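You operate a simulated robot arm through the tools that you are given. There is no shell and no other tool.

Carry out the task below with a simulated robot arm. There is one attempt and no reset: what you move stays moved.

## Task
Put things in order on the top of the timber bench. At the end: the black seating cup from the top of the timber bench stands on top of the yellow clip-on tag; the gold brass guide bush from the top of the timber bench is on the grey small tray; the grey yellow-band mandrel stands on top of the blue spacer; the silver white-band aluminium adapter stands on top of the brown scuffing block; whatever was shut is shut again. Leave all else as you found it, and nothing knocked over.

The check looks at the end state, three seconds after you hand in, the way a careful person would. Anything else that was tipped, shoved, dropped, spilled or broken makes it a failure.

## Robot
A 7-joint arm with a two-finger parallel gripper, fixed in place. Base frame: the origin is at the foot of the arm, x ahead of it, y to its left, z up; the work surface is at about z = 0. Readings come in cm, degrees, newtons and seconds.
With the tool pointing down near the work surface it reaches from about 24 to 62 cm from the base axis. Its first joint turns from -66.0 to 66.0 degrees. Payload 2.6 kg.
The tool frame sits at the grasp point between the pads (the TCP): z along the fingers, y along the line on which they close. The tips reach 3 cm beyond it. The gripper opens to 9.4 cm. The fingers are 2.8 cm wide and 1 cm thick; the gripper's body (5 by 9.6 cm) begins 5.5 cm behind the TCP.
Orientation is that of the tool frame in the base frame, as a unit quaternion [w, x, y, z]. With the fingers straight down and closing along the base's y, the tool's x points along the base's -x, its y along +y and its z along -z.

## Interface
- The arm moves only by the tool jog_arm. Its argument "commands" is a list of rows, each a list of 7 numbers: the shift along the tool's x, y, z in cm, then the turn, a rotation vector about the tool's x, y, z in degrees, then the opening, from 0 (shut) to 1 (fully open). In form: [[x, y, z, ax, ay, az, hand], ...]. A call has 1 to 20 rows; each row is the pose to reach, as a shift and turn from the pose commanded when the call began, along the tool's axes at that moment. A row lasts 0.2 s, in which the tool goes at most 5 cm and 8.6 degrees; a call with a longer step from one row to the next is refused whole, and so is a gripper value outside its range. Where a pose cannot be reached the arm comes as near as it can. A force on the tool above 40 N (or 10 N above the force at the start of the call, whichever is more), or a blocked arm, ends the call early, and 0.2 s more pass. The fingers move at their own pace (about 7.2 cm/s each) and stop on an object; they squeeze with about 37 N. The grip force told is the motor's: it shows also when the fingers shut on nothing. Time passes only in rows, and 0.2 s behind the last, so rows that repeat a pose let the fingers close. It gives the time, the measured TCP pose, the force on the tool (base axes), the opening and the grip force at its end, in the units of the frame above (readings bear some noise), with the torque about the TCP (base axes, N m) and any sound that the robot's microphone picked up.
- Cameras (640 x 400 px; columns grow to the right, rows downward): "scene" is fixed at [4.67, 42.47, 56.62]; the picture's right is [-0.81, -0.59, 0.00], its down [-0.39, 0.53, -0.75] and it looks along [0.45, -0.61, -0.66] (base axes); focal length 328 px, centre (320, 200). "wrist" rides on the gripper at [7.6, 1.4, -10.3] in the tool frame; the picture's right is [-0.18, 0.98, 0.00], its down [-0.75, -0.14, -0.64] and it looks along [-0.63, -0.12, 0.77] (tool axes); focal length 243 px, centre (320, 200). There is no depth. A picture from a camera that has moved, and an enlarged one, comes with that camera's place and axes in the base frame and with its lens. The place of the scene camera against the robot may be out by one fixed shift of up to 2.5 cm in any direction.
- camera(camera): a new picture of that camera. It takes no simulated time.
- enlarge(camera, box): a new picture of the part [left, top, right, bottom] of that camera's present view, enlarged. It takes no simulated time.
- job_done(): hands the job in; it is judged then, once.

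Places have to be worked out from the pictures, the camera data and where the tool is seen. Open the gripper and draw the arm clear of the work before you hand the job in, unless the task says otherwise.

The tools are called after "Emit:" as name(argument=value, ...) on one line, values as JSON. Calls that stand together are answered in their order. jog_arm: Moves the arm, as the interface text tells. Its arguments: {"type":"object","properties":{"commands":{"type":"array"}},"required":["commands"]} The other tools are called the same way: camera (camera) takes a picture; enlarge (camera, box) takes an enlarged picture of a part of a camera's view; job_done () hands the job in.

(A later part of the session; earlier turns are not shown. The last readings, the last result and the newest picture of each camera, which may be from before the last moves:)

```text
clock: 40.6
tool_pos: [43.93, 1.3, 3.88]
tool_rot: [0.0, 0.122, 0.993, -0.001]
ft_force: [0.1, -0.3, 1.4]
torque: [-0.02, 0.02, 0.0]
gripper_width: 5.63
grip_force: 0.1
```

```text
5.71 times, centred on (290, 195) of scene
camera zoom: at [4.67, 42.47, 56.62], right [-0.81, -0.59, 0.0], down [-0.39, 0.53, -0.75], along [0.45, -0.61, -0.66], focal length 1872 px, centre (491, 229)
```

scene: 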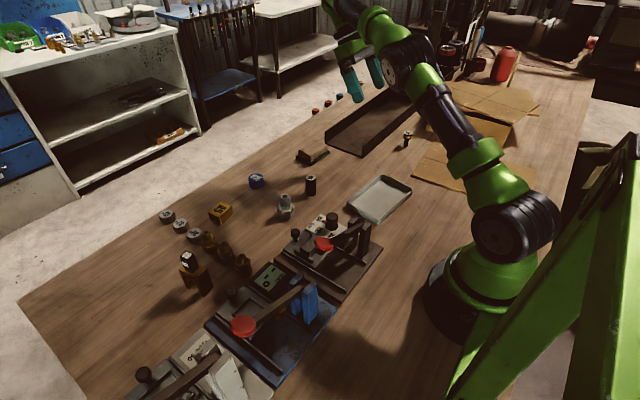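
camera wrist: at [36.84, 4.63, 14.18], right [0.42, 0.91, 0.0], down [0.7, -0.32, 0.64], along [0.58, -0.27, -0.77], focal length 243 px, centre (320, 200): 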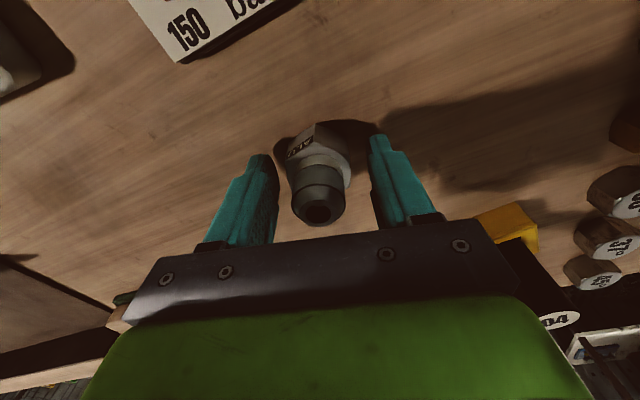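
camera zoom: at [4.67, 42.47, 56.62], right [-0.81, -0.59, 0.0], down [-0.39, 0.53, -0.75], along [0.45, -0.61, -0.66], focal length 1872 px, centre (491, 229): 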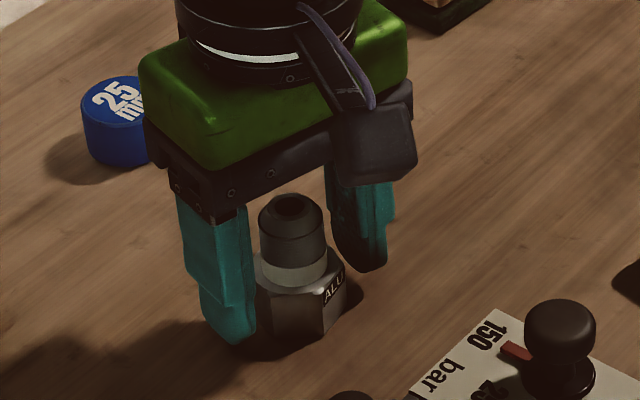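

Adapter is centred. Close and lift.

Emit:
jog_arm(commands=[[0, 0, 0, 0, 0, 0, 0.5], [0, 0, 0, 0, 0, 0, 0.4], [0, 0, 0, 0, 0, 0, 0.3], [0, 0, 0, 0, 0, 0, 0.2], [0, 0, 0, 0, 0, 0, 0.15], [0, 0, -1, 0, 0, 0, 0.15], [0, 0, -4, 0, 0, 0, 0.15], [0, 0, -8, 0, 0, 0, 0.15], [0, 0, -11, 0, 0, 0, 0.15]])

Emit:
camera(camera="wrist")

Emit:
enlarge(camera="scene", box=[240, 120, 340, 220])

```text
clock: 42.6
tool_pos: [43.97, 1.31, 15.03]
tool_rot: [0.001, 0.121, 0.993, 0.0]
ft_force: [-0.7, 0.7, -1.1]
torque: [0.03, 0.0, 0.01]
gripper_width: 3.55
grip_force: 37.3
```

```text
taken
camera wrist: at [36.82, 4.53, 25.35], right [0.42, 0.91, 0.0], down [0.7, -0.32, 0.64], along [0.58, -0.27, -0.77], focal length 243 px, centre (320, 200)
```

wrist: 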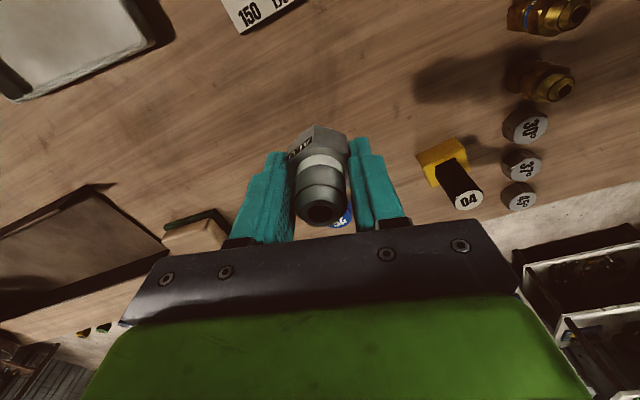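

```text
4.00 times, centred on (290, 170) of scene
camera zoom: at [4.67, 42.47, 56.62], right [-0.81, -0.59, 0.0], down [-0.39, 0.53, -0.75], along [0.45, -0.61, -0.66], focal length 1310 px, centre (440, 320)
```

zoom: 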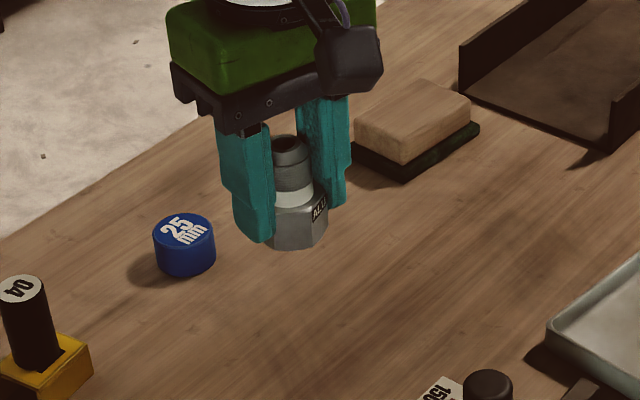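

Held firmly (flats 3.55 cm). I carry it toward the scuffing block near (53.5, −22.5), hovering high to look.

Emit:
jog_arm(commands=[[-2.5, -3.5, -1, 0, 0, -2, 0.15], [-5, -7, -2, 0, 0, -4, 0.15], [-7.5, -10.4, -2, 0, 0, -7, 0.15], [-10, -13.9, -2, 0, 0, -9, 0.15], [-12.5, -17.3, -2, 0, 0, -12, 0.15], [-14.2, -19.7, -2, 0, 0, -14, 0.15], [-14.97, -20.8, -2, 0, 0, -14, 0.15], [-14.97, -20.8, -2, 0, 0, -14, 0.15]])

Emit:
camera(camera="wrist")

Emit:
enlarge(camera="wrist", box=[220, 80, 420, 230])

Emit:
enlarge(camera="scene", box=[270, 100, 370, 180])

```text
clock: 44.4
tool_pos: [53.47, -22.59, 16.7]
tool_rot: [0.0, 0.001, 1.0, -0.001]
ft_force: [0.1, 0.7, -1.2]
torque: [0.02, -0.03, -0.01]
gripper_width: 3.53
grip_force: 37.3
```

```text
taken
camera wrist: at [45.88, -21.15, 27.08], right [0.18, 0.98, 0.0], down [0.75, -0.14, 0.64], along [0.63, -0.12, -0.77], focal length 243 px, centre (320, 200)
```

wrist: 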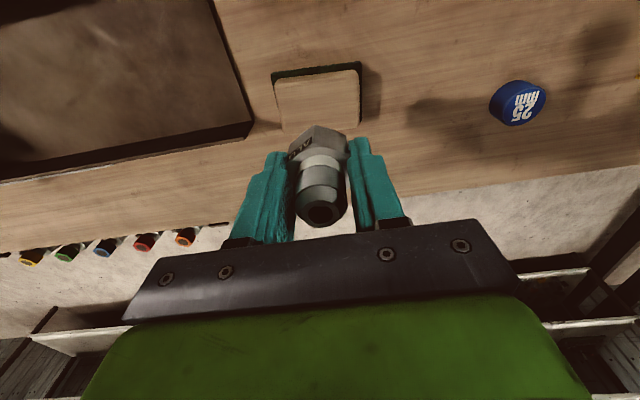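

```text
2.67 times, centred on (320, 155) of wrist
camera zoom: at [45.88, -21.15, 27.08], right [0.18, 0.98, 0.0], down [0.75, -0.14, 0.64], along [0.63, -0.12, -0.77], focal length 647 px, centre (320, 320)
```

zoom: 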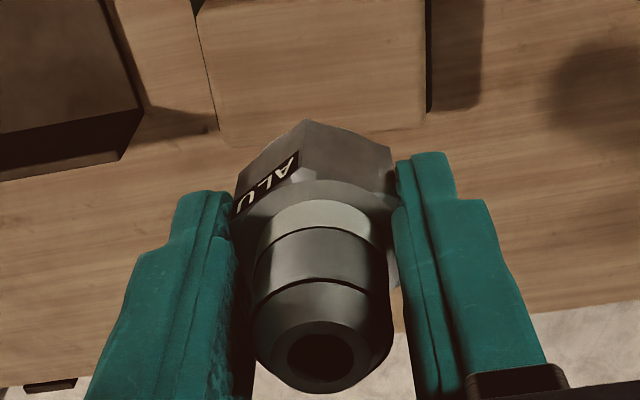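

```text
5.00 times, centred on (320, 140) of scene
camera zoom: at [4.68, 42.46, 56.62], right [-0.81, -0.59, 0.0], down [-0.39, 0.53, -0.75], along [0.45, -0.61, -0.66], focal length 1638 px, centre (320, 500)
```

zoom: 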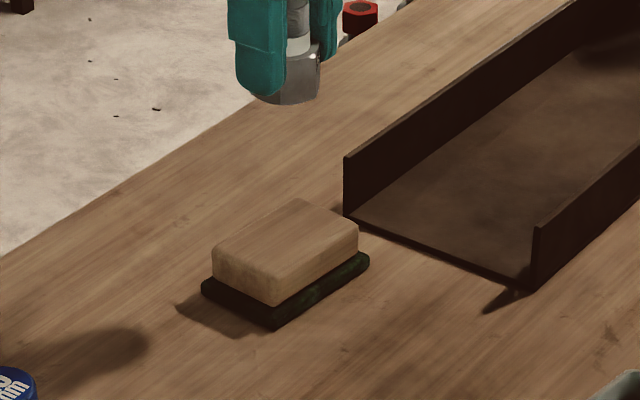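

The block's top centre is at (53.45, −22.8), right below. I descend to about 1 cm above it.

Emit:
jog_arm(commands=[[0, -0.2, 3, 0, 0, 0, 0.15], [0, -0.2, 6, 0, 0, 0, 0.15], [0, -0.2, 8, 0, 0, 0, 0.15], [0, -0.2, 8.5, 0, 0, 0, 0.15]])

Emit:
enlarge(camera="scene", box=[270, 100, 370, 180])

Emit:
camera(camera="wrist")

```text
clock: 45.4
tool_pos: [53.28, -22.82, 8.23]
tool_rot: [-0.001, 0.0, 1.0, 0.0]
ft_force: [-0.6, 0.3, -0.5]
torque: [-0.03, 0.02, 0.05]
gripper_width: 3.54
grip_force: 37.3
```

```text
5.00 times, centred on (320, 140) of scene
camera zoom: at [4.67, 42.47, 56.62], right [-0.81, -0.59, 0.0], down [-0.39, 0.53, -0.75], along [0.45, -0.61, -0.66], focal length 1638 px, centre (320, 500)
```

zoom: 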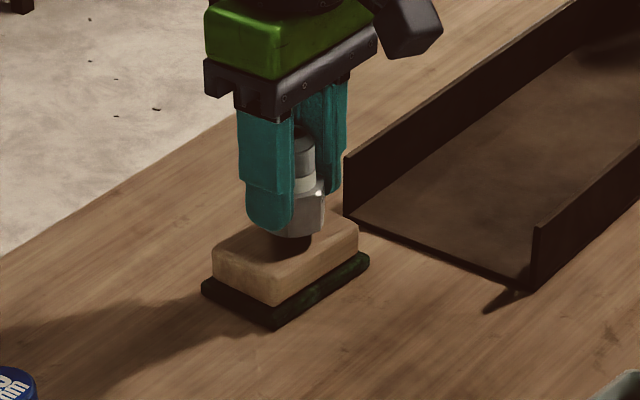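

```text
taken
camera wrist: at [45.7, -21.42, 18.59], right [0.18, 0.98, 0.0], down [0.75, -0.14, 0.64], along [0.63, -0.12, -0.77], focal length 243 px, centre (320, 200)
```

wrist: 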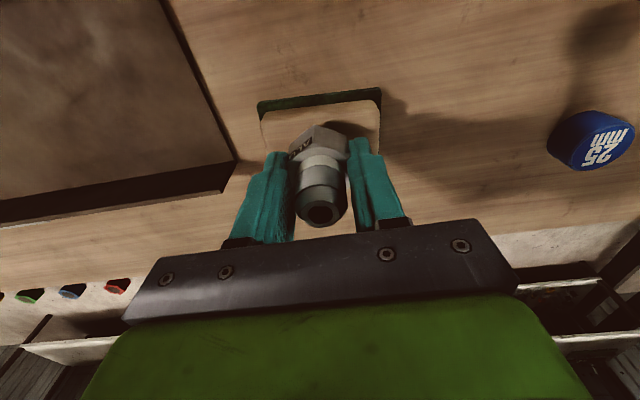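

Good position over the block. I lower slowly until I feel contact.

Emit:
jog_arm(commands=[[0, 0, 0.3, 0, 0, 0, 0.15], [0, 0, 0.6, 0, 0, 0, 0.15], [0, 0, 0.8, 0, 0, 0, 0.15]])

Emit:
jog_arm(commands=[[0, 0, 0.1, 0, 0, 0, 0.15], [0, 0, 0.2, 0, 0, 0, 0.15]])

Emit:
enlarge(camera="scene", box=[270, 100, 370, 180])

```text
clock: 46.2
tool_pos: [53.46, -22.77, 7.61]
tool_rot: [0.0, 0.001, 1.0, 0.0]
ft_force: [0.6, -0.9, 0.0]
torque: [-0.02, -0.02, -0.01]
gripper_width: 3.54
grip_force: 36.8
```

```text
clock: 46.8
tool_pos: [53.33, -22.81, 7.34]
tool_rot: [0.0, 0.0, 1.0, 0.0]
ft_force: [-0.2, -0.3, -0.7]
torque: [-0.01, -0.02, 0.03]
gripper_width: 3.54
grip_force: 37.0
```

```text
5.00 times, centred on (320, 140) of scene
camera zoom: at [4.67, 42.47, 56.62], right [-0.81, -0.59, 0.0], down [-0.39, 0.53, -0.75], along [0.45, -0.61, -0.66], focal length 1638 px, centre (320, 500)
```

zoom: 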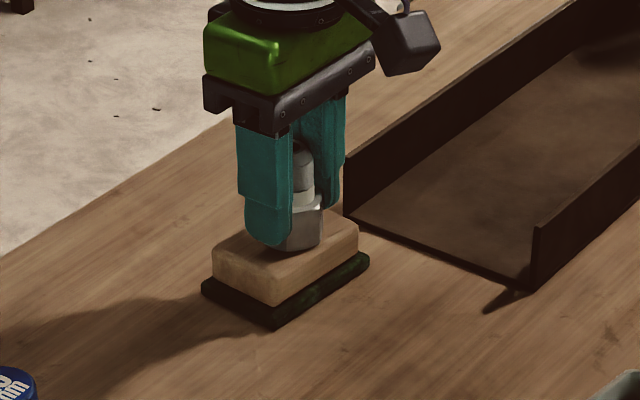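

No contact yet; continue in millimetre steps.

Emit:
jog_arm(commands=[[0, 0, 0.1, 0, 0, 0, 0.15], [0, 0, 0.2, 0, 0, 0, 0.15]])

Emit:
jog_arm(commands=[[0, 0, 0.1, 0, 0, 0, 0.15], [0, 0, 0.15, 0, 0, 0, 0.15]])

```text
clock: 47.4
tool_pos: [53.46, -22.66, 7.32]
tool_rot: [0.001, 0.0, 1.0, 0.001]
ft_force: [-2.6, 1.3, 7.8]
torque: [-0.05, 0.1, -0.03]
gripper_width: 3.55
grip_force: 37.3
```

```text
clock: 48.0
tool_pos: [53.51, -22.75, 7.37]
tool_rot: [0.001, 0.001, 1.0, -0.001]
ft_force: [-9.1, 3.1, 23.1]
torque: [0.02, 0.48, -0.04]
gripper_width: 3.54
grip_force: 36.7
```

Firm contact (23 N) — I back off to a light touch before opening.

Emit:
jog_arm(commands=[[0, 0, -0.1, 0, 0, 0, 0.15], [0, 0, -0.2, 0, 0, 0, 0.15], [0, 0, -0.2, 0, 0, 0, 0.15]])

```text
clock: 48.8
tool_pos: [53.54, -22.67, 7.42]
tool_rot: [0.001, -0.001, 1.0, 0.0]
ft_force: [3.8, -4.5, 13.1]
torque: [-0.19, -0.21, -0.02]
gripper_width: 3.54
grip_force: 37.0
```

Emit:
jog_arm(commands=[[0, 0, -0.1, 0, 0, 0, 0.15], [0, 0, -0.1, 0, 0, 0, 0.15]])

Emit:
enlarge(camera="scene", box=[270, 100, 370, 180])

```text
clock: 49.4
tool_pos: [53.32, -22.65, 7.32]
tool_rot: [0.0, 0.0, 1.0, 0.001]
ft_force: [2.0, -0.8, 6.3]
torque: [-0.15, -0.2, 0.0]
gripper_width: 3.54
grip_force: 37.0
```

```text
5.00 times, centred on (320, 140) of scene
camera zoom: at [4.67, 42.47, 56.62], right [-0.81, -0.59, 0.0], down [-0.39, 0.53, -0.75], along [0.45, -0.61, -0.66], focal length 1638 px, centre (320, 500)
```

zoom: 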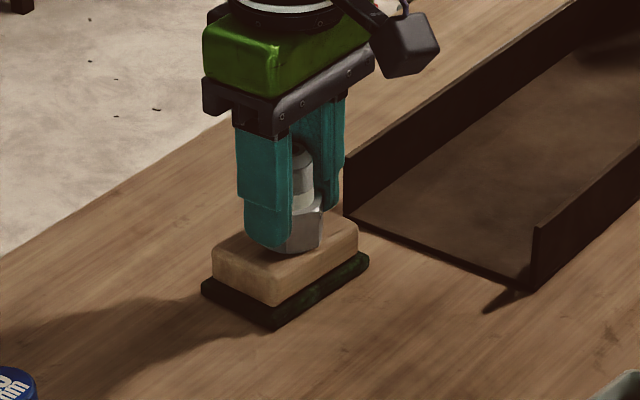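

Light contact now. I open slowly and let it settle, then rise.

Emit:
jog_arm(commands=[[0, 0, 0, 0, 0, 0, 0.4], [0, 0, 0, 0, 0, 0, 0.45], [0, 0, 0, 0, 0, 0, 0.55], [0, 0, 0, 0, 0, 0, 0.6], [0, 0, 0, 0, 0, 0, 0.6]])

Emit:
enlarge(camera="scene", box=[270, 100, 370, 180])

Emit:
camera(camera="wrist")

```text
clock: 50.6
tool_pos: [53.41, -22.7, 7.37]
tool_rot: [0.0, 0.0, 1.0, 0.0]
ft_force: [-0.9, -0.3, 0.2]
torque: [0.01, 0.0, 0.02]
gripper_width: 5.63
grip_force: 0.1
```

```text
5.00 times, centred on (320, 140) of scene
camera zoom: at [4.67, 42.47, 56.62], right [-0.81, -0.59, 0.0], down [-0.39, 0.53, -0.75], along [0.45, -0.61, -0.66], focal length 1638 px, centre (320, 500)
```

zoom: 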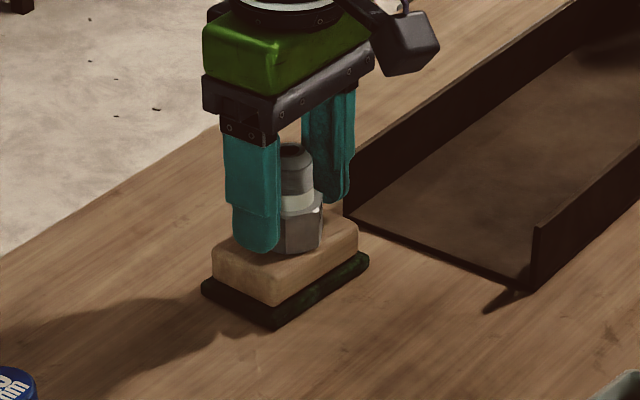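

```text
taken
camera wrist: at [45.77, -21.28, 17.68], right [0.18, 0.98, 0.0], down [0.75, -0.14, 0.64], along [0.63, -0.12, -0.77], focal length 243 px, centre (320, 200)
```

wrist: 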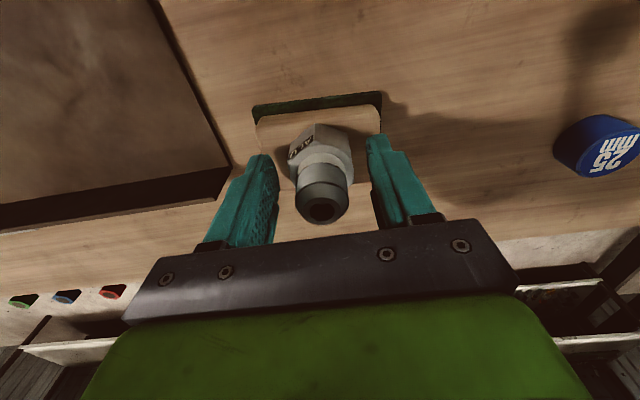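

It stands on the block. I rise straight up and verify from above.

Emit:
jog_arm(commands=[[0, 0, -2, 0, 0, 0, 0.6], [0, 0, -5, 0, 0, 0, 0.6], [0, 0, -9, 0, 0, 0, 0.6], [0, 0, -12, 0, 0, 0, 0.6]])

Emit:
enlarge(camera="scene", box=[270, 100, 370, 180])

Emit:
camera(camera="wrist")

```text
clock: 51.6
tool_pos: [53.26, -22.83, 19.4]
tool_rot: [0.0, 0.0, 1.0, 0.0]
ft_force: [-0.5, -0.4, -0.7]
torque: [-0.01, -0.01, -0.01]
gripper_width: 5.64
grip_force: 0.1
```

```text
5.00 times, centred on (320, 140) of scene
camera zoom: at [4.67, 42.47, 56.62], right [-0.81, -0.59, 0.0], down [-0.39, 0.53, -0.75], along [0.45, -0.61, -0.66], focal length 1638 px, centre (320, 500)
```

zoom: 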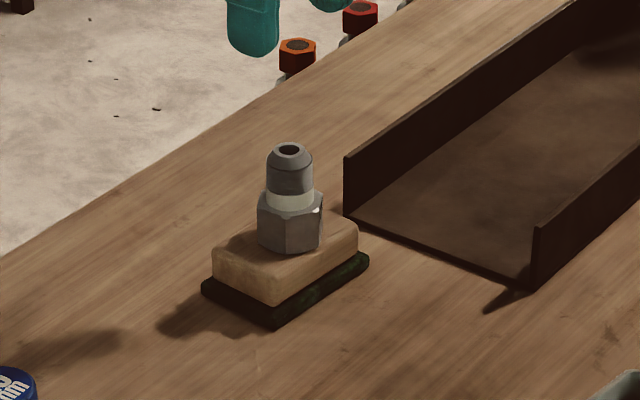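

```text
taken
camera wrist: at [45.67, -21.39, 29.66], right [0.18, 0.98, 0.0], down [0.75, -0.14, 0.64], along [0.63, -0.12, -0.77], focal length 243 px, centre (320, 200)
```

wrist: 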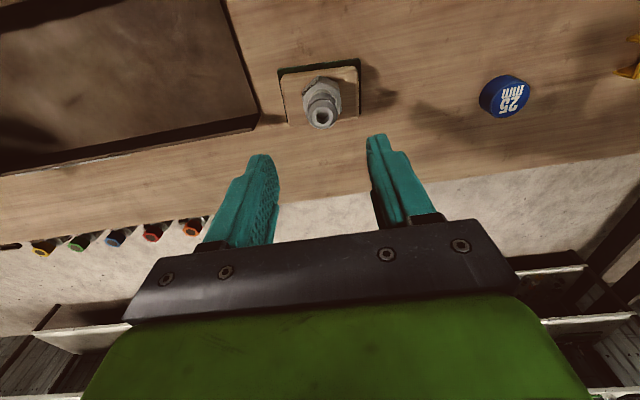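

Adapter stands well on the block. Next the mandrel near (34, −45): I hover at a distance first to see clearance to the cardboard box.

Emit:
jog_arm(commands=[[3, -3, -1, 0, 0, 0, 0.6], [6, -6, -1, 0, 0, 0, 0.6], [9, -9, -1, 0, 0, 0, 0.6], [12, -12, -1, 0, 0, 0, 0.6], [15, -15, -1, 0, 0, 0, 0.6], [17, -17, -1, 0, 0, 0, 0.6], [18, -19, -1, 0, 0, 0, 0.6]])

Emit:
camera(camera="wrist")

Emit:
enlarge(camera="wrist", box=[160, 40, 400, 220])

Emit:
camera(camera="scene")

```text
clock: 53.2
tool_pos: [35.38, -41.64, 19.98]
tool_rot: [0.0, 0.0, 1.0, 0.0]
ft_force: [-0.3, 0.1, 0.0]
torque: [0.01, 0.03, 0.02]
gripper_width: 5.63
grip_force: 0.1
```

```text
taken
camera wrist: at [27.74, -40.25, 30.31], right [0.18, 0.98, 0.0], down [0.75, -0.14, 0.64], along [0.63, -0.12, -0.77], focal length 243 px, centre (320, 200)
```

wrist: 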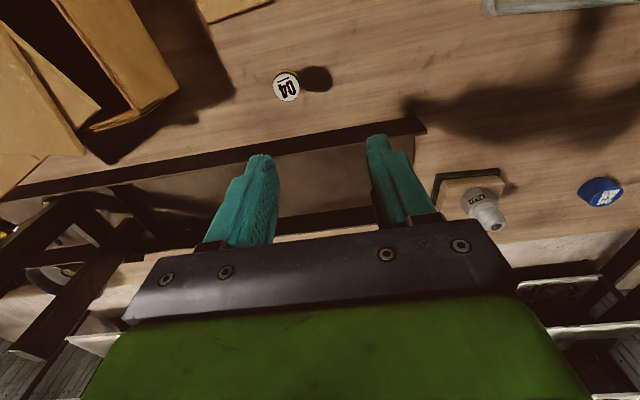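

```text
2.22 times, centred on (280, 130) of wrist
camera zoom: at [27.74, -40.25, 30.31], right [0.18, 0.98, 0.0], down [0.75, -0.14, 0.64], along [0.63, -0.12, -0.77], focal length 539 px, centre (409, 356)
```

zoom: 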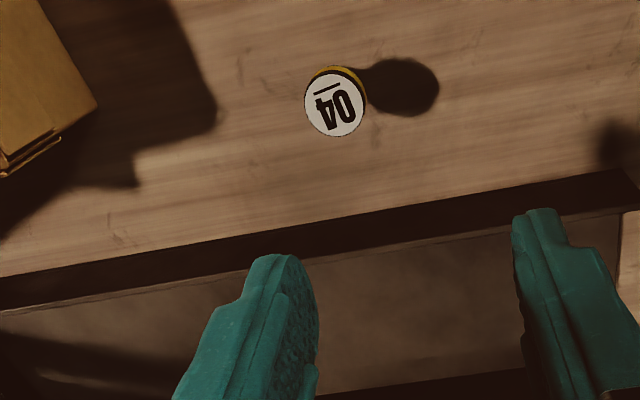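

```text
taken
```

scene: 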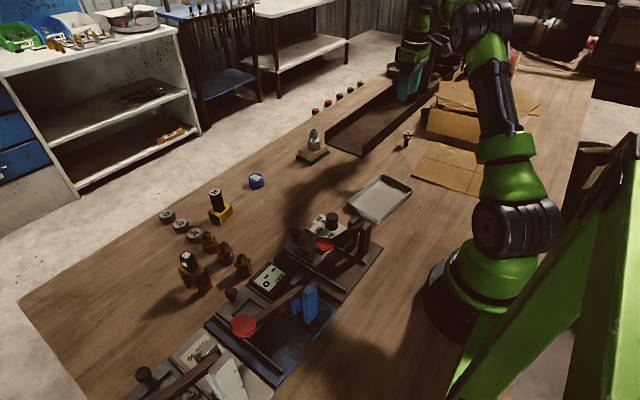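

Mandrel's axis is at about (33.8, −44.8); the box is ≥7 cm away, trough wall 6 cm. I move above it and look again.

Emit:
jog_arm(commands=[[0.8, -1.6, 3, 0, 0, 0, 0.6], [1.5, -3.16, 6, 0, 0, 0, 0.6], [1.5, -3.16, 9, 0, 0, 0, 0.6], [1.5, -3.16, 9, 0, 0, 0, 0.6]])

Emit:
camera(camera="wrist")

Emit:
enlarge(camera="wrist", box=[220, 80, 420, 230])

```text
clock: 54.2
tool_pos: [34.12, -44.91, 11.31]
tool_rot: [0.0, 0.0, 1.0, 0.001]
ft_force: [-1.1, 0.9, 0.6]
torque: [-0.01, -0.02, 0.0]
gripper_width: 5.65
grip_force: 0.0
```

```text
taken
camera wrist: at [26.4, -43.48, 21.51], right [0.18, 0.98, 0.0], down [0.75, -0.14, 0.64], along [0.63, -0.12, -0.77], focal length 243 px, centre (320, 200)
```

wrist: 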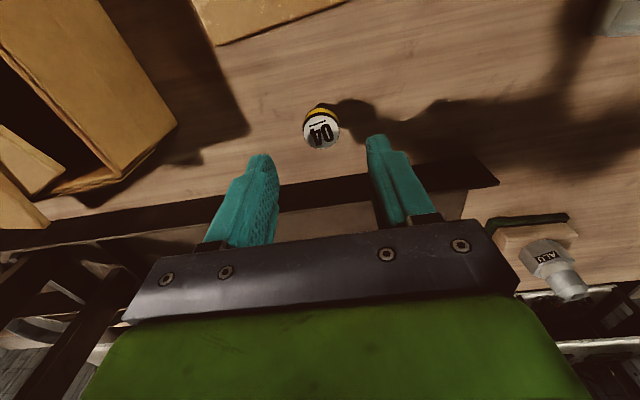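

```text
2.67 times, centred on (320, 155) of wrist
camera zoom: at [26.4, -43.48, 21.51], right [0.18, 0.98, 0.0], down [0.75, -0.14, 0.64], along [0.63, -0.12, -0.77], focal length 647 px, centre (320, 320)
```

zoom: 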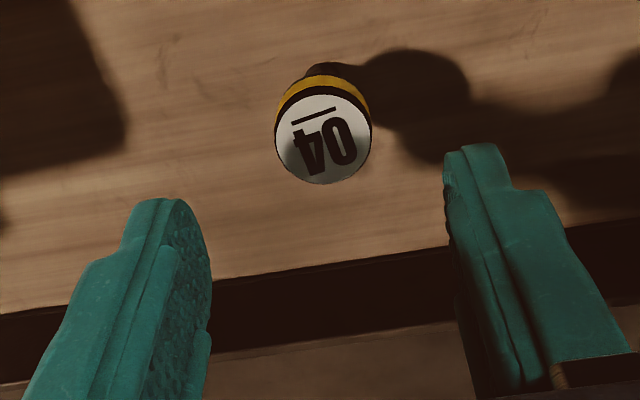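

Two views agree: head top z≈5.0 at (33.77, −44.77). I descend to grip the head at z≈4.9.

Emit:
jog_arm(commands=[[0.32, 0.13, 3, 0, 0, 0, 0.6], [0.32, 0.13, 5.5, 0, 0, 0, 0.6], [0.32, 0.13, 6.4, 0, 0, 0, 0.6], [0.32, 0.13, 6.4, 0, 0, 0, 0.6]])

Emit:
camera(camera="wrist")

Emit:
enlarge(camera="scene", box=[365, 90, 445, 160])

```text
clock: 55.2
tool_pos: [33.59, -44.83, 4.87]
tool_rot: [-0.001, 0.0, 1.0, 0.0]
ft_force: [0.3, -0.2, -0.2]
torque: [0.01, -0.02, 0.02]
gripper_width: 5.62
grip_force: 0.2
```

```text
taken
camera wrist: at [25.97, -43.31, 15.15], right [0.18, 0.98, 0.0], down [0.75, -0.14, 0.64], along [0.63, -0.12, -0.77], focal length 243 px, centre (320, 200)
```

wrist: 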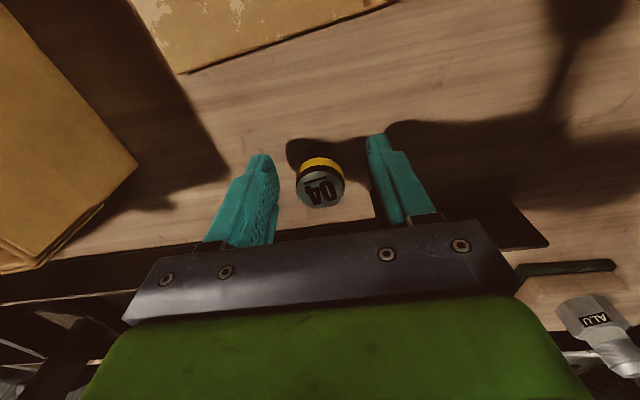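

```text
5.71 times, centred on (405, 125) of scene
camera zoom: at [4.67, 42.47, 56.62], right [-0.81, -0.59, 0.0], down [-0.39, 0.53, -0.75], along [0.45, -0.61, -0.66], focal length 1872 px, centre (-166, 629)
```

zoom: 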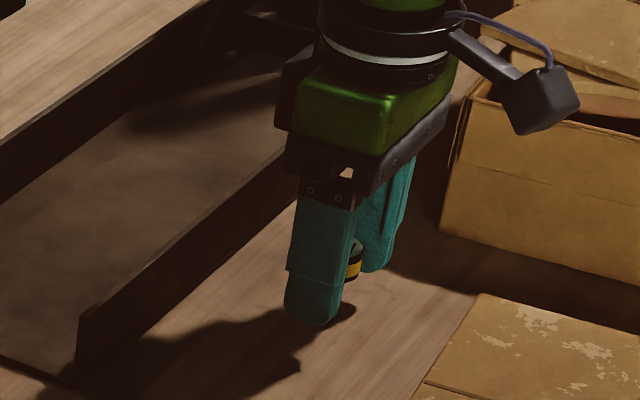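

The head is centred between the pads. Close, then lift.

Emit:
jog_arm(commands=[[0, 0, 0, 0, 0, 0, 0.45], [0, 0, 0, 0, 0, 0, 0.35], [0, 0, 0, 0, 0, 0, 0.25], [0, 0, 0, 0, 0, 0, 0.15], [0, 0, 0, 0, 0, 0, 0.1], [0, 0, 0, 0, 0, 0, 0.1], [0, 0, -1, 0, 0, 0, 0.1], [0, 0, -4, 0, 0, 0, 0.1], [0, 0, -8, 0, 0, 0, 0.1], [0, 0, -12, 0, 0, 0, 0.1]])

Emit:
camera(camera="wrist")

Emit:
enlarge(camera="scene", box=[365, 60, 445, 140])

```text
clock: 57.4
tool_pos: [33.67, -44.78, 16.95]
tool_rot: [0.0, 0.0, 1.0, 0.0]
ft_force: [0.2, -0.2, -0.5]
torque: [0.02, 0.01, 0.01]
gripper_width: 2.61
grip_force: 36.6
```

```text
taken
camera wrist: at [26.04, -43.3, 27.18], right [0.18, 0.98, 0.0], down [0.75, -0.14, 0.64], along [0.63, -0.12, -0.77], focal length 243 px, centre (320, 200)
```

wrist: 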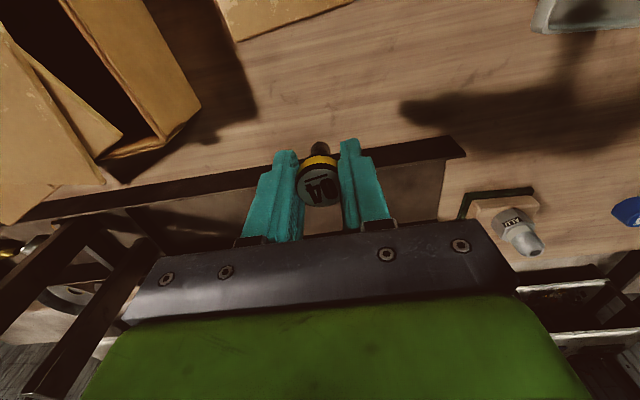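

```text
5.00 times, centred on (405, 100) of scene
camera zoom: at [4.67, 42.47, 56.62], right [-0.81, -0.59, 0.0], down [-0.39, 0.53, -0.75], along [0.45, -0.61, -0.66], focal length 1638 px, centre (-105, 700)
```

zoom: 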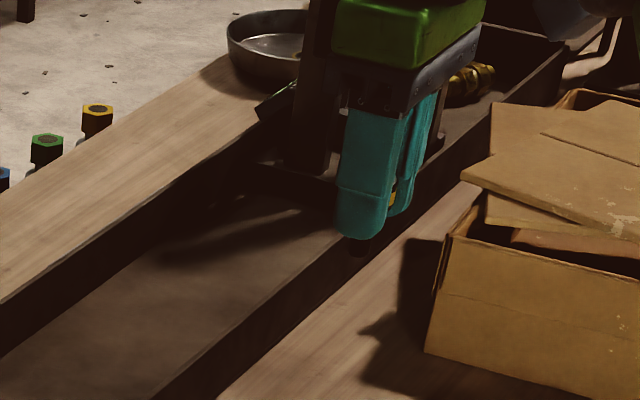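

Mandrel is held. I carry it over to hover above the blue spacer (~(57.3, −2.3)).

Emit:
jog_arm(commands=[[-1, 2, 0, 0, 0, 0, 0.1], [-3.2, 5.8, 0, 0, 0, 0, 0.1], [-5.4, 9.7, 0, 0, 0, 0, 0.1], [-7.6, 13.6, 0, 0, 0, 0, 0.1], [-9.8, 17.5, 0, 0, 0, 0, 0.1], [-12, 21.4, 0, 0, 0, 0, 0.1], [-14.2, 25.3, 0, 0, 0, 0, 0.1], [-16.4, 29.2, 0, 0, 0, 0, 0.1], [-18.6, 33.1, 0, 0, 0, 0, 0.1], [-20.8, 37, 0, 0, 0, 0, 0.1], [-22.8, 40.8, 0, 0, 0, 0, 0.1], [-23.6, 42.5, 0, 0, 0, 0, 0.1], [-23.6, 42.5, 0, 0, 0, 0, 0.1]])

Emit:
camera(camera="wrist")

Emit:
enlarge(camera="wrist", box=[240, 80, 400, 230])

Emit:
enlarge(camera="scene", box=[210, 130, 310, 210])

```text
clock: 60.2
tool_pos: [57.18, -2.15, 16.79]
tool_rot: [0.0, 0.001, 1.0, 0.0]
ft_force: [0.2, 0.1, -0.7]
torque: [0.03, -0.02, 0.03]
gripper_width: 2.58
grip_force: 36.6
```

```text
taken
camera wrist: at [49.54, -0.77, 27.15], right [0.18, 0.98, 0.0], down [0.75, -0.14, 0.64], along [0.63, -0.12, -0.77], focal length 243 px, centre (320, 200)
```

wrist: 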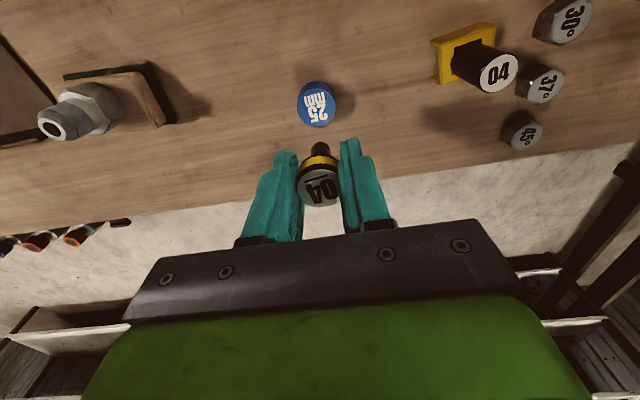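

```text
2.67 times, centred on (320, 155) of wrist
camera zoom: at [49.54, -0.77, 27.15], right [0.18, 0.98, 0.0], down [0.75, -0.14, 0.64], along [0.63, -0.12, -0.77], focal length 647 px, centre (320, 320)
```

zoom: 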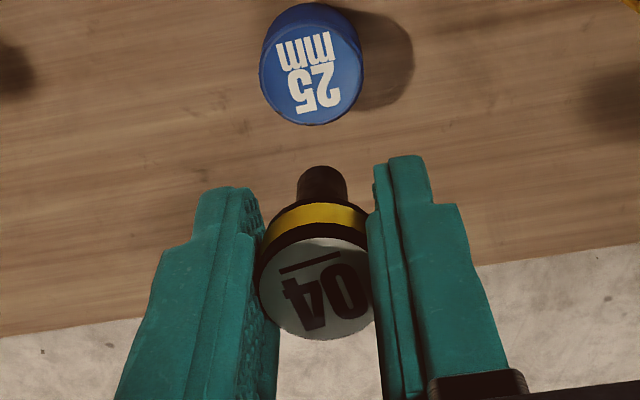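

```text
5.00 times, centred on (260, 170) of scene
camera zoom: at [4.67, 42.47, 56.62], right [-0.81, -0.59, 0.0], down [-0.39, 0.53, -0.75], along [0.45, -0.61, -0.66], focal length 1638 px, centre (620, 350)
```

zoom: 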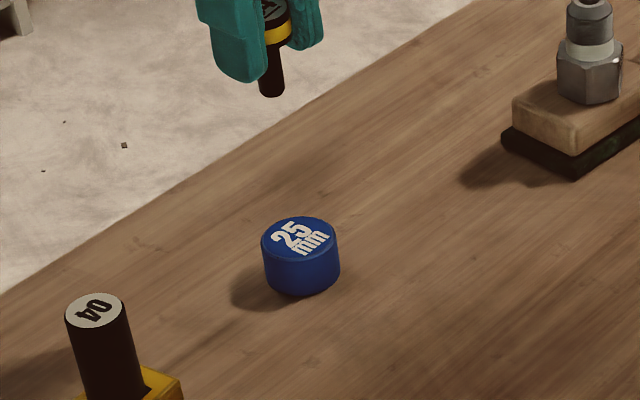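

Spacer top centre ≈ (57.88, −2.69), so I shift by (+0.79, −0.38) and come down to ~1 cm above.

Emit:
jog_arm(commands=[[-0.79, -0.38, 2, 0, 0, 0, 0.1], [-0.79, -0.38, 5, 0, 0, 0, 0.1], [-0.79, -0.38, 7.5, 0, 0, 0, 0.1], [-0.79, -0.38, 8.4, 0, 0, 0, 0.1], [-0.79, -0.38, 8.4, 0, 0, 0, 0.1]])

Emit:
camera(camera="wrist")

Emit:
enlarge(camera="wrist", box=[260, 100, 380, 230])

Emit:
enlarge(camera="scene", box=[220, 130, 290, 200])

```text
clock: 61.4
tool_pos: [58.04, -2.54, 8.41]
tool_rot: [0.0, 0.0, 1.0, 0.0]
ft_force: [-0.7, 0.1, -1.2]
torque: [0.0, 0.03, -0.01]
gripper_width: 2.57
grip_force: 36.8
```

```text
taken
camera wrist: at [50.37, -1.12, 18.75], right [0.18, 0.98, 0.0], down [0.75, -0.14, 0.64], along [0.63, -0.12, -0.77], focal length 243 px, centre (320, 200)
```

wrist: 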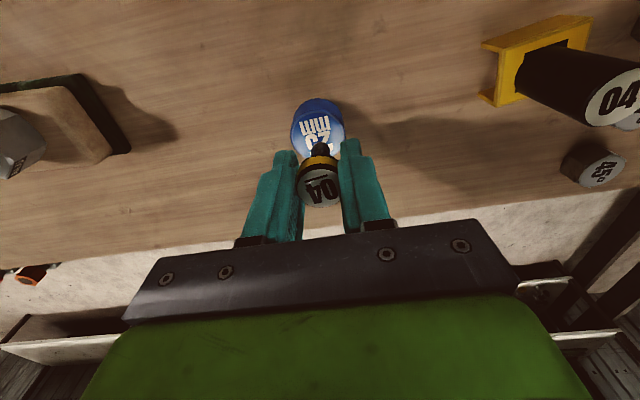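

```text
3.08 times, centred on (320, 165) of wrist
camera zoom: at [50.37, -1.12, 18.75], right [0.18, 0.98, 0.0], down [0.75, -0.14, 0.64], along [0.63, -0.12, -0.77], focal length 746 px, centre (320, 308)
```

zoom: 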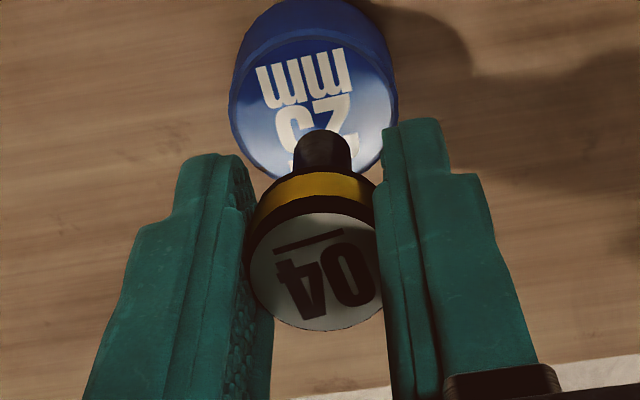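

```text
5.71 times, centred on (255, 165) of scene
camera zoom: at [4.67, 42.47, 56.62], right [-0.81, -0.59, 0.0], down [-0.39, 0.53, -0.75], along [0.45, -0.61, -0.66], focal length 1872 px, centre (691, 400)
```

zoom: 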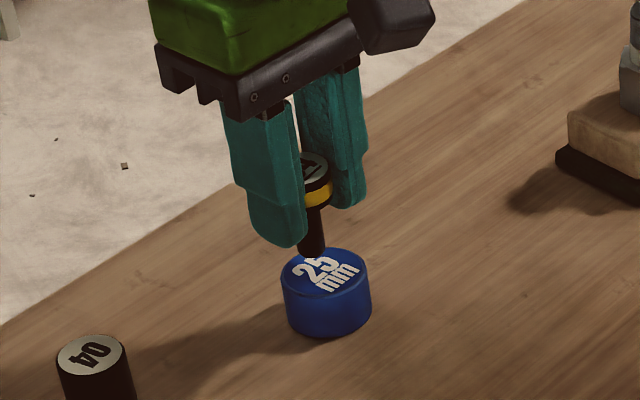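

The stem is ~0.4 cm off-centre toward (+x,+y). I correct by (−0.35, −0.2) and lower half-way.

Emit:
jog_arm(commands=[[0.35, -0.2, 0, 0, 0, 0, 0.1], [0.35, -0.2, 0.4, 0, 0, 0, 0.1], [0.35, -0.2, 0.6, 0, 0, 0, 0.1]])

Emit:
enlarge(camera="wrist", box=[260, 100, 380, 230])

Emit:
enlarge(camera="scene", box=[220, 130, 290, 200])

```text
clock: 62.2
tool_pos: [57.56, -2.81, 7.81]
tool_rot: [0.0, 0.0, 1.0, 0.001]
ft_force: [0.2, 1.0, -0.9]
torque: [0.0, 0.03, 0.02]
gripper_width: 2.58
grip_force: 37.2
```

```text
3.08 times, centred on (320, 165) of wrist
camera zoom: at [49.94, -1.43, 18.21], right [0.18, 0.98, 0.0], down [0.75, -0.14, 0.64], along [0.63, -0.12, -0.77], focal length 746 px, centre (320, 308)
```

zoom: 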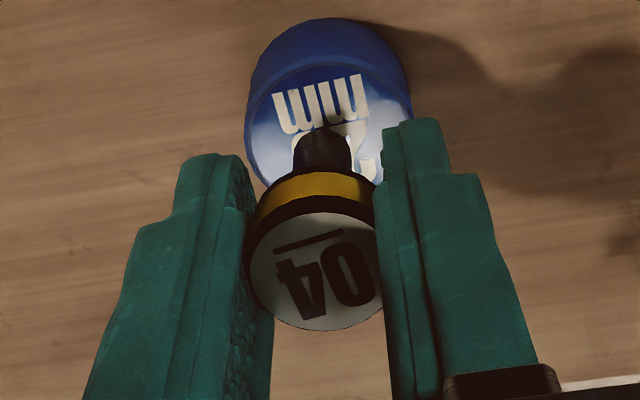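

```text
5.71 times, centred on (255, 165) of scene
camera zoom: at [4.67, 42.47, 56.62], right [-0.81, -0.59, 0.0], down [-0.39, 0.53, -0.75], along [0.45, -0.61, -0.66], focal length 1872 px, centre (691, 400)
```

zoom: 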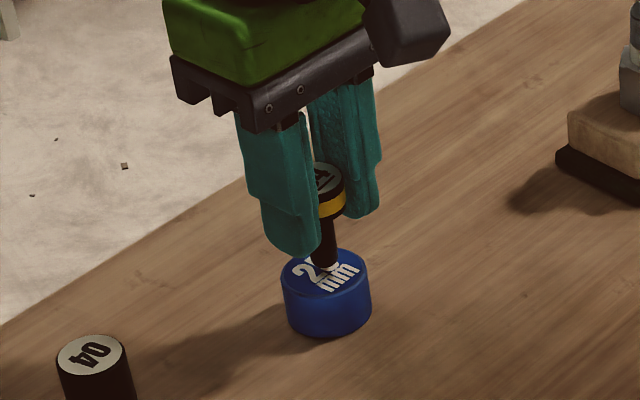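

Now the stem is centred over the spacer. I lower gently to contact.

Emit:
jog_arm(commands=[[0, 0, 0.15, 0, 0, 0, 0.1], [0, 0, 0.3, 0, 0, 0, 0.1]])

```text
clock: 62.8
tool_pos: [57.53, -2.86, 7.63]
tool_rot: [0.0, 0.0, 1.0, 0.0]
ft_force: [-0.7, -0.5, -1.1]
torque: [-0.02, 0.03, 0.02]
gripper_width: 2.59
grip_force: 37.4
```

Emit:
jog_arm(commands=[[0, 0, 0.1, 0, 0, 0, 0.1], [0, 0, 0.1, 0, 0, 0, 0.1]])

```text
clock: 63.4
tool_pos: [57.66, -2.84, 7.42]
tool_rot: [-0.001, 0.0, 1.0, 0.0]
ft_force: [-1.0, 0.7, -0.9]
torque: [0.01, 0.01, -0.01]
gripper_width: 2.61
grip_force: 36.6
```

No contact yet; another millimetre.

Emit:
jog_arm(commands=[[0, 0, 0.1, 0, 0, 0, 0.1], [0, 0, 0.1, 0, 0, 0, 0.1]])

Emit:
enlarge(camera="scene", box=[220, 130, 290, 200])

```text
clock: 64.0
tool_pos: [57.66, -2.71, 7.34]
tool_rot: [0.0, 0.0, 1.0, -0.001]
ft_force: [0.7, -0.3, -0.6]
torque: [0.03, 0.01, 0.01]
gripper_width: 2.59
grip_force: 37.1
```

```text
5.71 times, centred on (255, 165) of scene
camera zoom: at [4.67, 42.47, 56.62], right [-0.81, -0.59, 0.0], down [-0.39, 0.53, -0.75], along [0.45, -0.61, -0.66], focal length 1872 px, centre (691, 400)
```

zoom: 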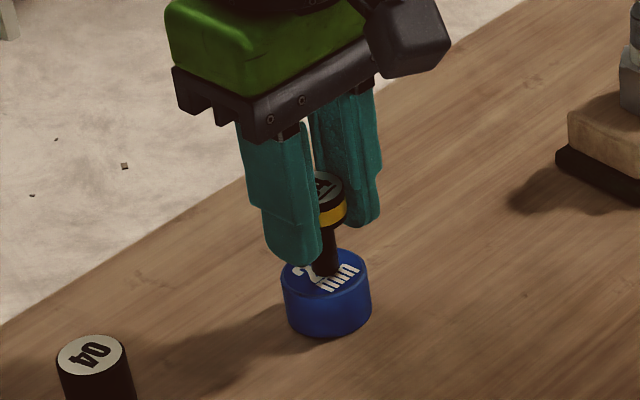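

Nearly touching; one more millimetre.

Emit:
jog_arm(commands=[[0, 0, 0.08, 0, 0, 0, 0.1], [0, 0, 0.08, 0, 0, 0, 0.1]])

```text
clock: 64.6
tool_pos: [57.71, -2.84, 7.49]
tool_rot: [0.001, 0.0, 1.0, 0.0]
ft_force: [-1.8, -0.1, 3.3]
torque: [-0.04, 0.06, 0.0]
gripper_width: 2.58
grip_force: 36.6
```

Contact at ≈4 N. I open the jaws smoothly and wait before rising.

Emit:
jog_arm(commands=[[0, 0, 0, 0, 0, 0, 0.3], [0, 0, 0, 0, 0, 0, 0.4], [0, 0, 0, 0, 0, 0, 0.5], [0, 0, 0, 0, 0, 0, 0.5]])

Emit:
enlarge(camera="scene", box=[220, 130, 290, 200])

```text
clock: 65.6
tool_pos: [57.65, -2.82, 7.27]
tool_rot: [0.0, 0.0, 1.0, 0.0]
ft_force: [-0.7, -1.0, -0.7]
torque: [0.01, 0.02, 0.0]
gripper_width: 4.7
grip_force: 0.0
```

```text
5.71 times, centred on (255, 165) of scene
camera zoom: at [4.67, 42.47, 56.62], right [-0.81, -0.59, 0.0], down [-0.39, 0.53, -0.75], along [0.45, -0.61, -0.66], focal length 1872 px, centre (691, 400)
```

zoom: 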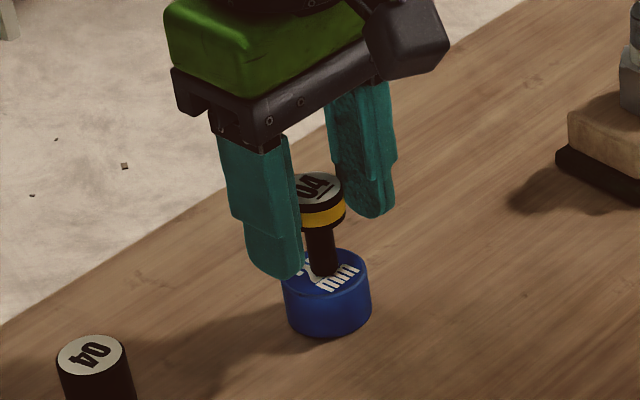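

The mandrel stands upright on the spacer. I rise straight up.

Emit:
jog_arm(commands=[[0, 0, -1, 0, 0, 0, 0.5], [0, 0, -3, 0, 0, 0, 0.5], [0, 0, -6, 0, 0, 0, 0.5], [0, 0, -10, 0, 0, 0, 0.5], [0, 0, -13, 0, 0, 0, 0.5]])

Emit:
camera(camera="wrist")

Emit:
enlarge(camera="scene", box=[140, 100, 380, 260])

```text
clock: 66.8
tool_pos: [57.43, -2.84, 20.43]
tool_rot: [0.0, 0.0, 1.0, 0.0]
ft_force: [-0.1, 0.0, -0.1]
torque: [0.04, -0.04, -0.03]
gripper_width: 4.69
grip_force: 0.1
```

```text
taken
camera wrist: at [49.76, -1.43, 30.78], right [0.18, 0.98, 0.0], down [0.75, -0.14, 0.64], along [0.63, -0.12, -0.77], focal length 243 px, centre (320, 200)
```

wrist: 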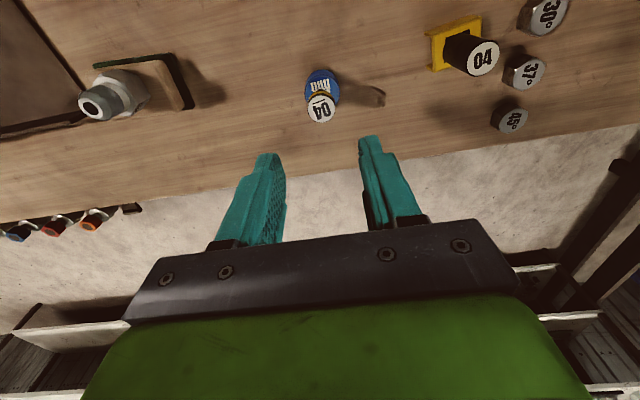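

```text
2.50 times, centred on (260, 180) of scene
camera zoom: at [4.67, 42.47, 56.62], right [-0.81, -0.59, 0.0], down [-0.39, 0.53, -0.75], along [0.45, -0.61, -0.66], focal length 819 px, centre (470, 250)
```

zoom: 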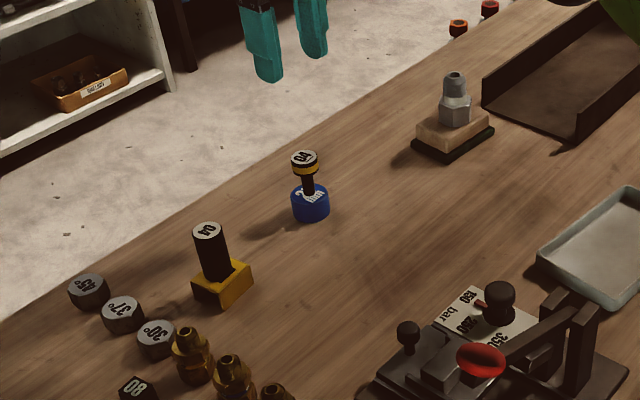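

Three placements done. Before deciding on the bush, I take a close look at the gold cylinder at the blue press from the side, staying high above the levers.

Emit:
jog_arm(commands=[[2.85, 1.9, -1, 0, 0, -8.2, 0.5], [5.7, 3.8, -2, 0, 0, -16.4, 0.5], [8.6, 5.7, -2.5, 0, 0, -24.6, 0.5], [11.4, 7.6, -2.5, 0, 0, -32.8, 0.5], [14.3, 9.5, -2.5, 0, 0, -41, 0.5], [17.1, 11.3, -2.5, 0, 0, -49.2, 0.5], [20, 13.2, -2.5, 0, 0, -57.4, 0.5], [22.8, 15.1, -2.5, 0, 0, -65.6, 0.5], [25.7, 17, -2.5, 0, 0, -73.8, 0.5], [28.5, 18.9, -2.5, 0, 0, -82, 0.5], [31.4, 20.8, -2.5, 0, 0, -90, 0.5]])

Emit:
camera(camera="wrist")

Emit:
enlarge(camera="wrist", box=[240, 100, 440, 230])

```text
clock: 69.2
tool_pos: [26.26, 17.92, 22.94]
tool_rot: [0.0, 0.708, -0.706, 0.0]
ft_force: [0.0, -0.6, -0.6]
torque: [0.0, -0.03, -0.02]
gripper_width: 4.71
grip_force: 0.0
```

```text
taken
camera wrist: at [24.78, 10.32, 33.14], right [-0.98, 0.18, 0.0], down [0.14, 0.75, 0.64], along [0.12, 0.63, -0.77], focal length 243 px, centre (320, 200)
```

wrist: 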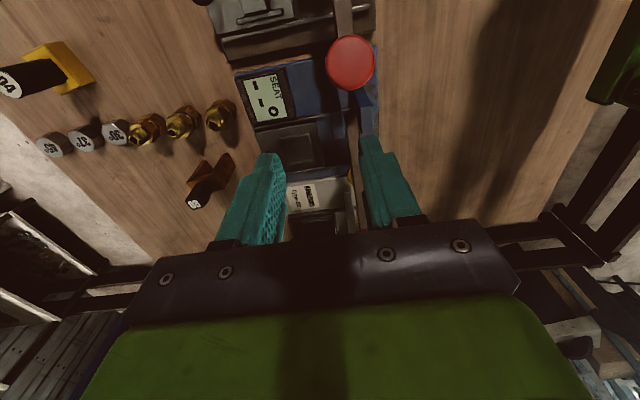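

```text
3.08 times, centred on (340, 165) of wrist
camera zoom: at [24.78, 10.32, 33.14], right [-0.98, 0.18, 0.0], down [0.14, 0.75, 0.64], along [0.12, 0.63, -0.77], focal length 746 px, centre (258, 308)
```

zoom: 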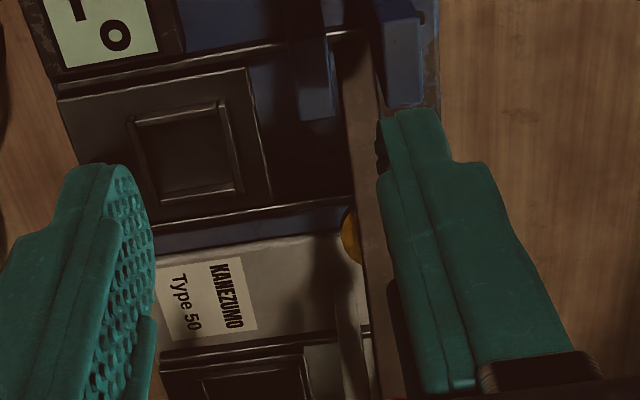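

Emit:
jog_arm(commands=[[0, -3, 0, 0, 0, 0, 0.5], [0, -6, 1.5, 0, 0, 0, 0.5], [0, -9, 3, 0, 0, 0, 0.5], [1, -12, 4.5, 0, 0, 0, 0.5], [1, -12, 6, 0, 0, 0, 0.5]])

Emit:
camera(camera="wrist")

Emit:
enlarge(camera="wrist", box=[400, 100, 560, 230])

```text
clock: 70.4
tool_pos: [38.28, 16.98, 16.7]
tool_rot: [0.001, 0.707, -0.707, 0.0]
ft_force: [0.3, -0.8, 0.4]
torque: [0.01, 0.03, 0.01]
gripper_width: 4.7
grip_force: 0.1
```

```text
taken
camera wrist: at [36.82, 9.37, 27.12], right [-0.98, 0.18, 0.0], down [0.14, 0.75, 0.64], along [0.12, 0.63, -0.77], focal length 243 px, centre (320, 200)
```

wrist: 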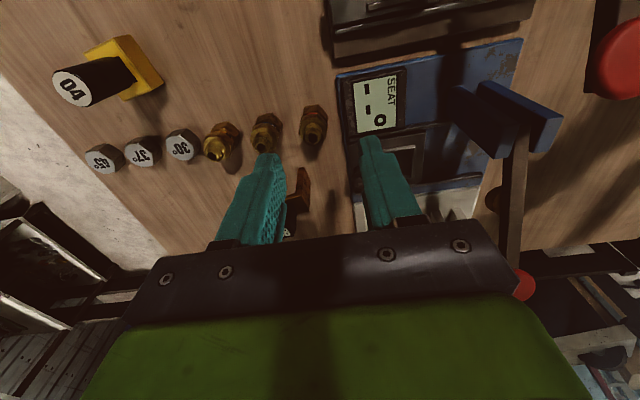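

```text
3.08 times, centred on (480, 165) of wrist
camera zoom: at [36.82, 9.37, 27.12], right [-0.98, 0.18, 0.0], down [0.14, 0.75, 0.64], along [0.12, 0.63, -0.77], focal length 746 px, centre (-172, 308)
```

zoom: 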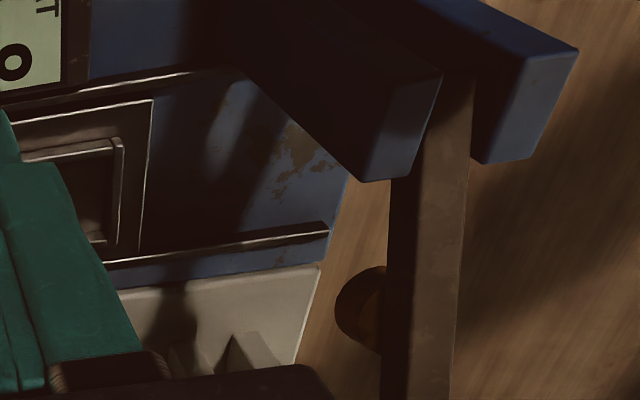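

The gold cylinder is clearly part of the press lever. By elimination (eight single pieces on the bench, eight names) the black cup is 04 and the gold brass bush is the 08 bridge piece. I go back to it with the jaws aligned to its 13° yaw.

Emit:
jog_arm(commands=[[-1, -0.6, -0.5, 0, 0, 7.7, 0.5], [-2, -1.2, -1, 0, 0, 15.4, 0.5], [-3, -1.8, -1, 0, 0, 23.1, 0.5], [-4, -2.4, -1, 0, 0, 30.8, 0.5], [-5, -3, -1, 0, 0, 38.5, 0.5], [-6, -3.6, -1, 0, 0, 46.2, 0.5], [-7, -4.2, -1, 0, 0, 53.9, 0.5], [-8, -4.8, -1, 0, 0, 61.6, 0.5], [-9, -5.3, -1, 0, 0, 69.3, 0.5], [-10.25, -5.75, -1, 0, 0, 77, 0.5], [-10.25, -5.75, 0, 0, 0, 77, 0.5]])

Emit:
camera(camera="wrist")

Emit:
enlarge(camera="wrist", box=[240, 80, 400, 230])

```text
clock: 72.8
tool_pos: [43.98, 27.4, 16.89]
tool_rot: [0.0, -0.112, 0.994, 0.0]
ft_force: [-0.2, -0.2, 0.6]
torque: [-0.01, 0.02, -0.03]
gripper_width: 4.69
grip_force: 0.1
```

```text
taken
camera wrist: at [36.23, 26.96, 27.13], right [-0.04, 1.0, 0.0], down [0.77, 0.03, 0.64], along [0.64, 0.03, -0.77], focal length 243 px, centre (320, 200)
```

wrist: 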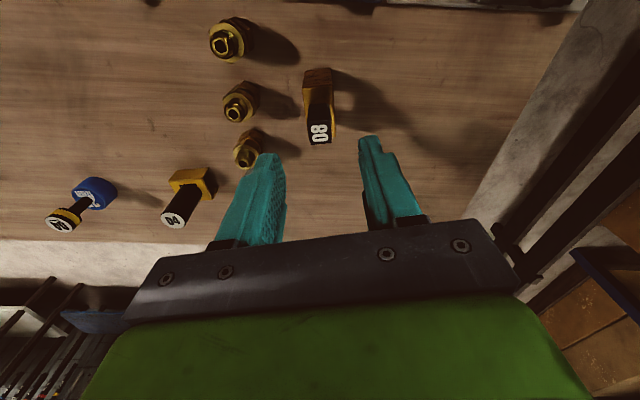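

```text
2.67 times, centred on (320, 155) of wrist
camera zoom: at [36.23, 26.96, 27.13], right [-0.04, 1.0, 0.0], down [0.77, 0.03, 0.64], along [0.64, 0.03, -0.77], focal length 647 px, centre (320, 320)
```

zoom: 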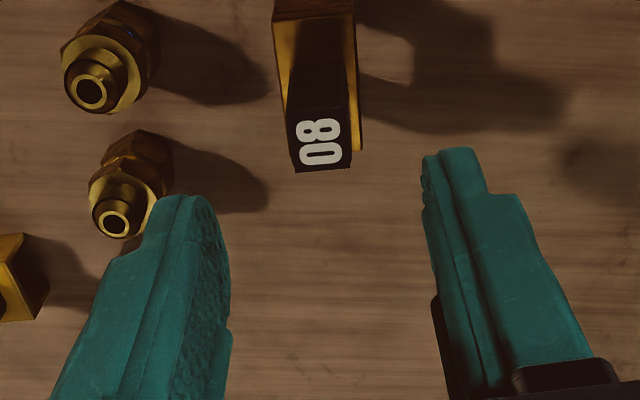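

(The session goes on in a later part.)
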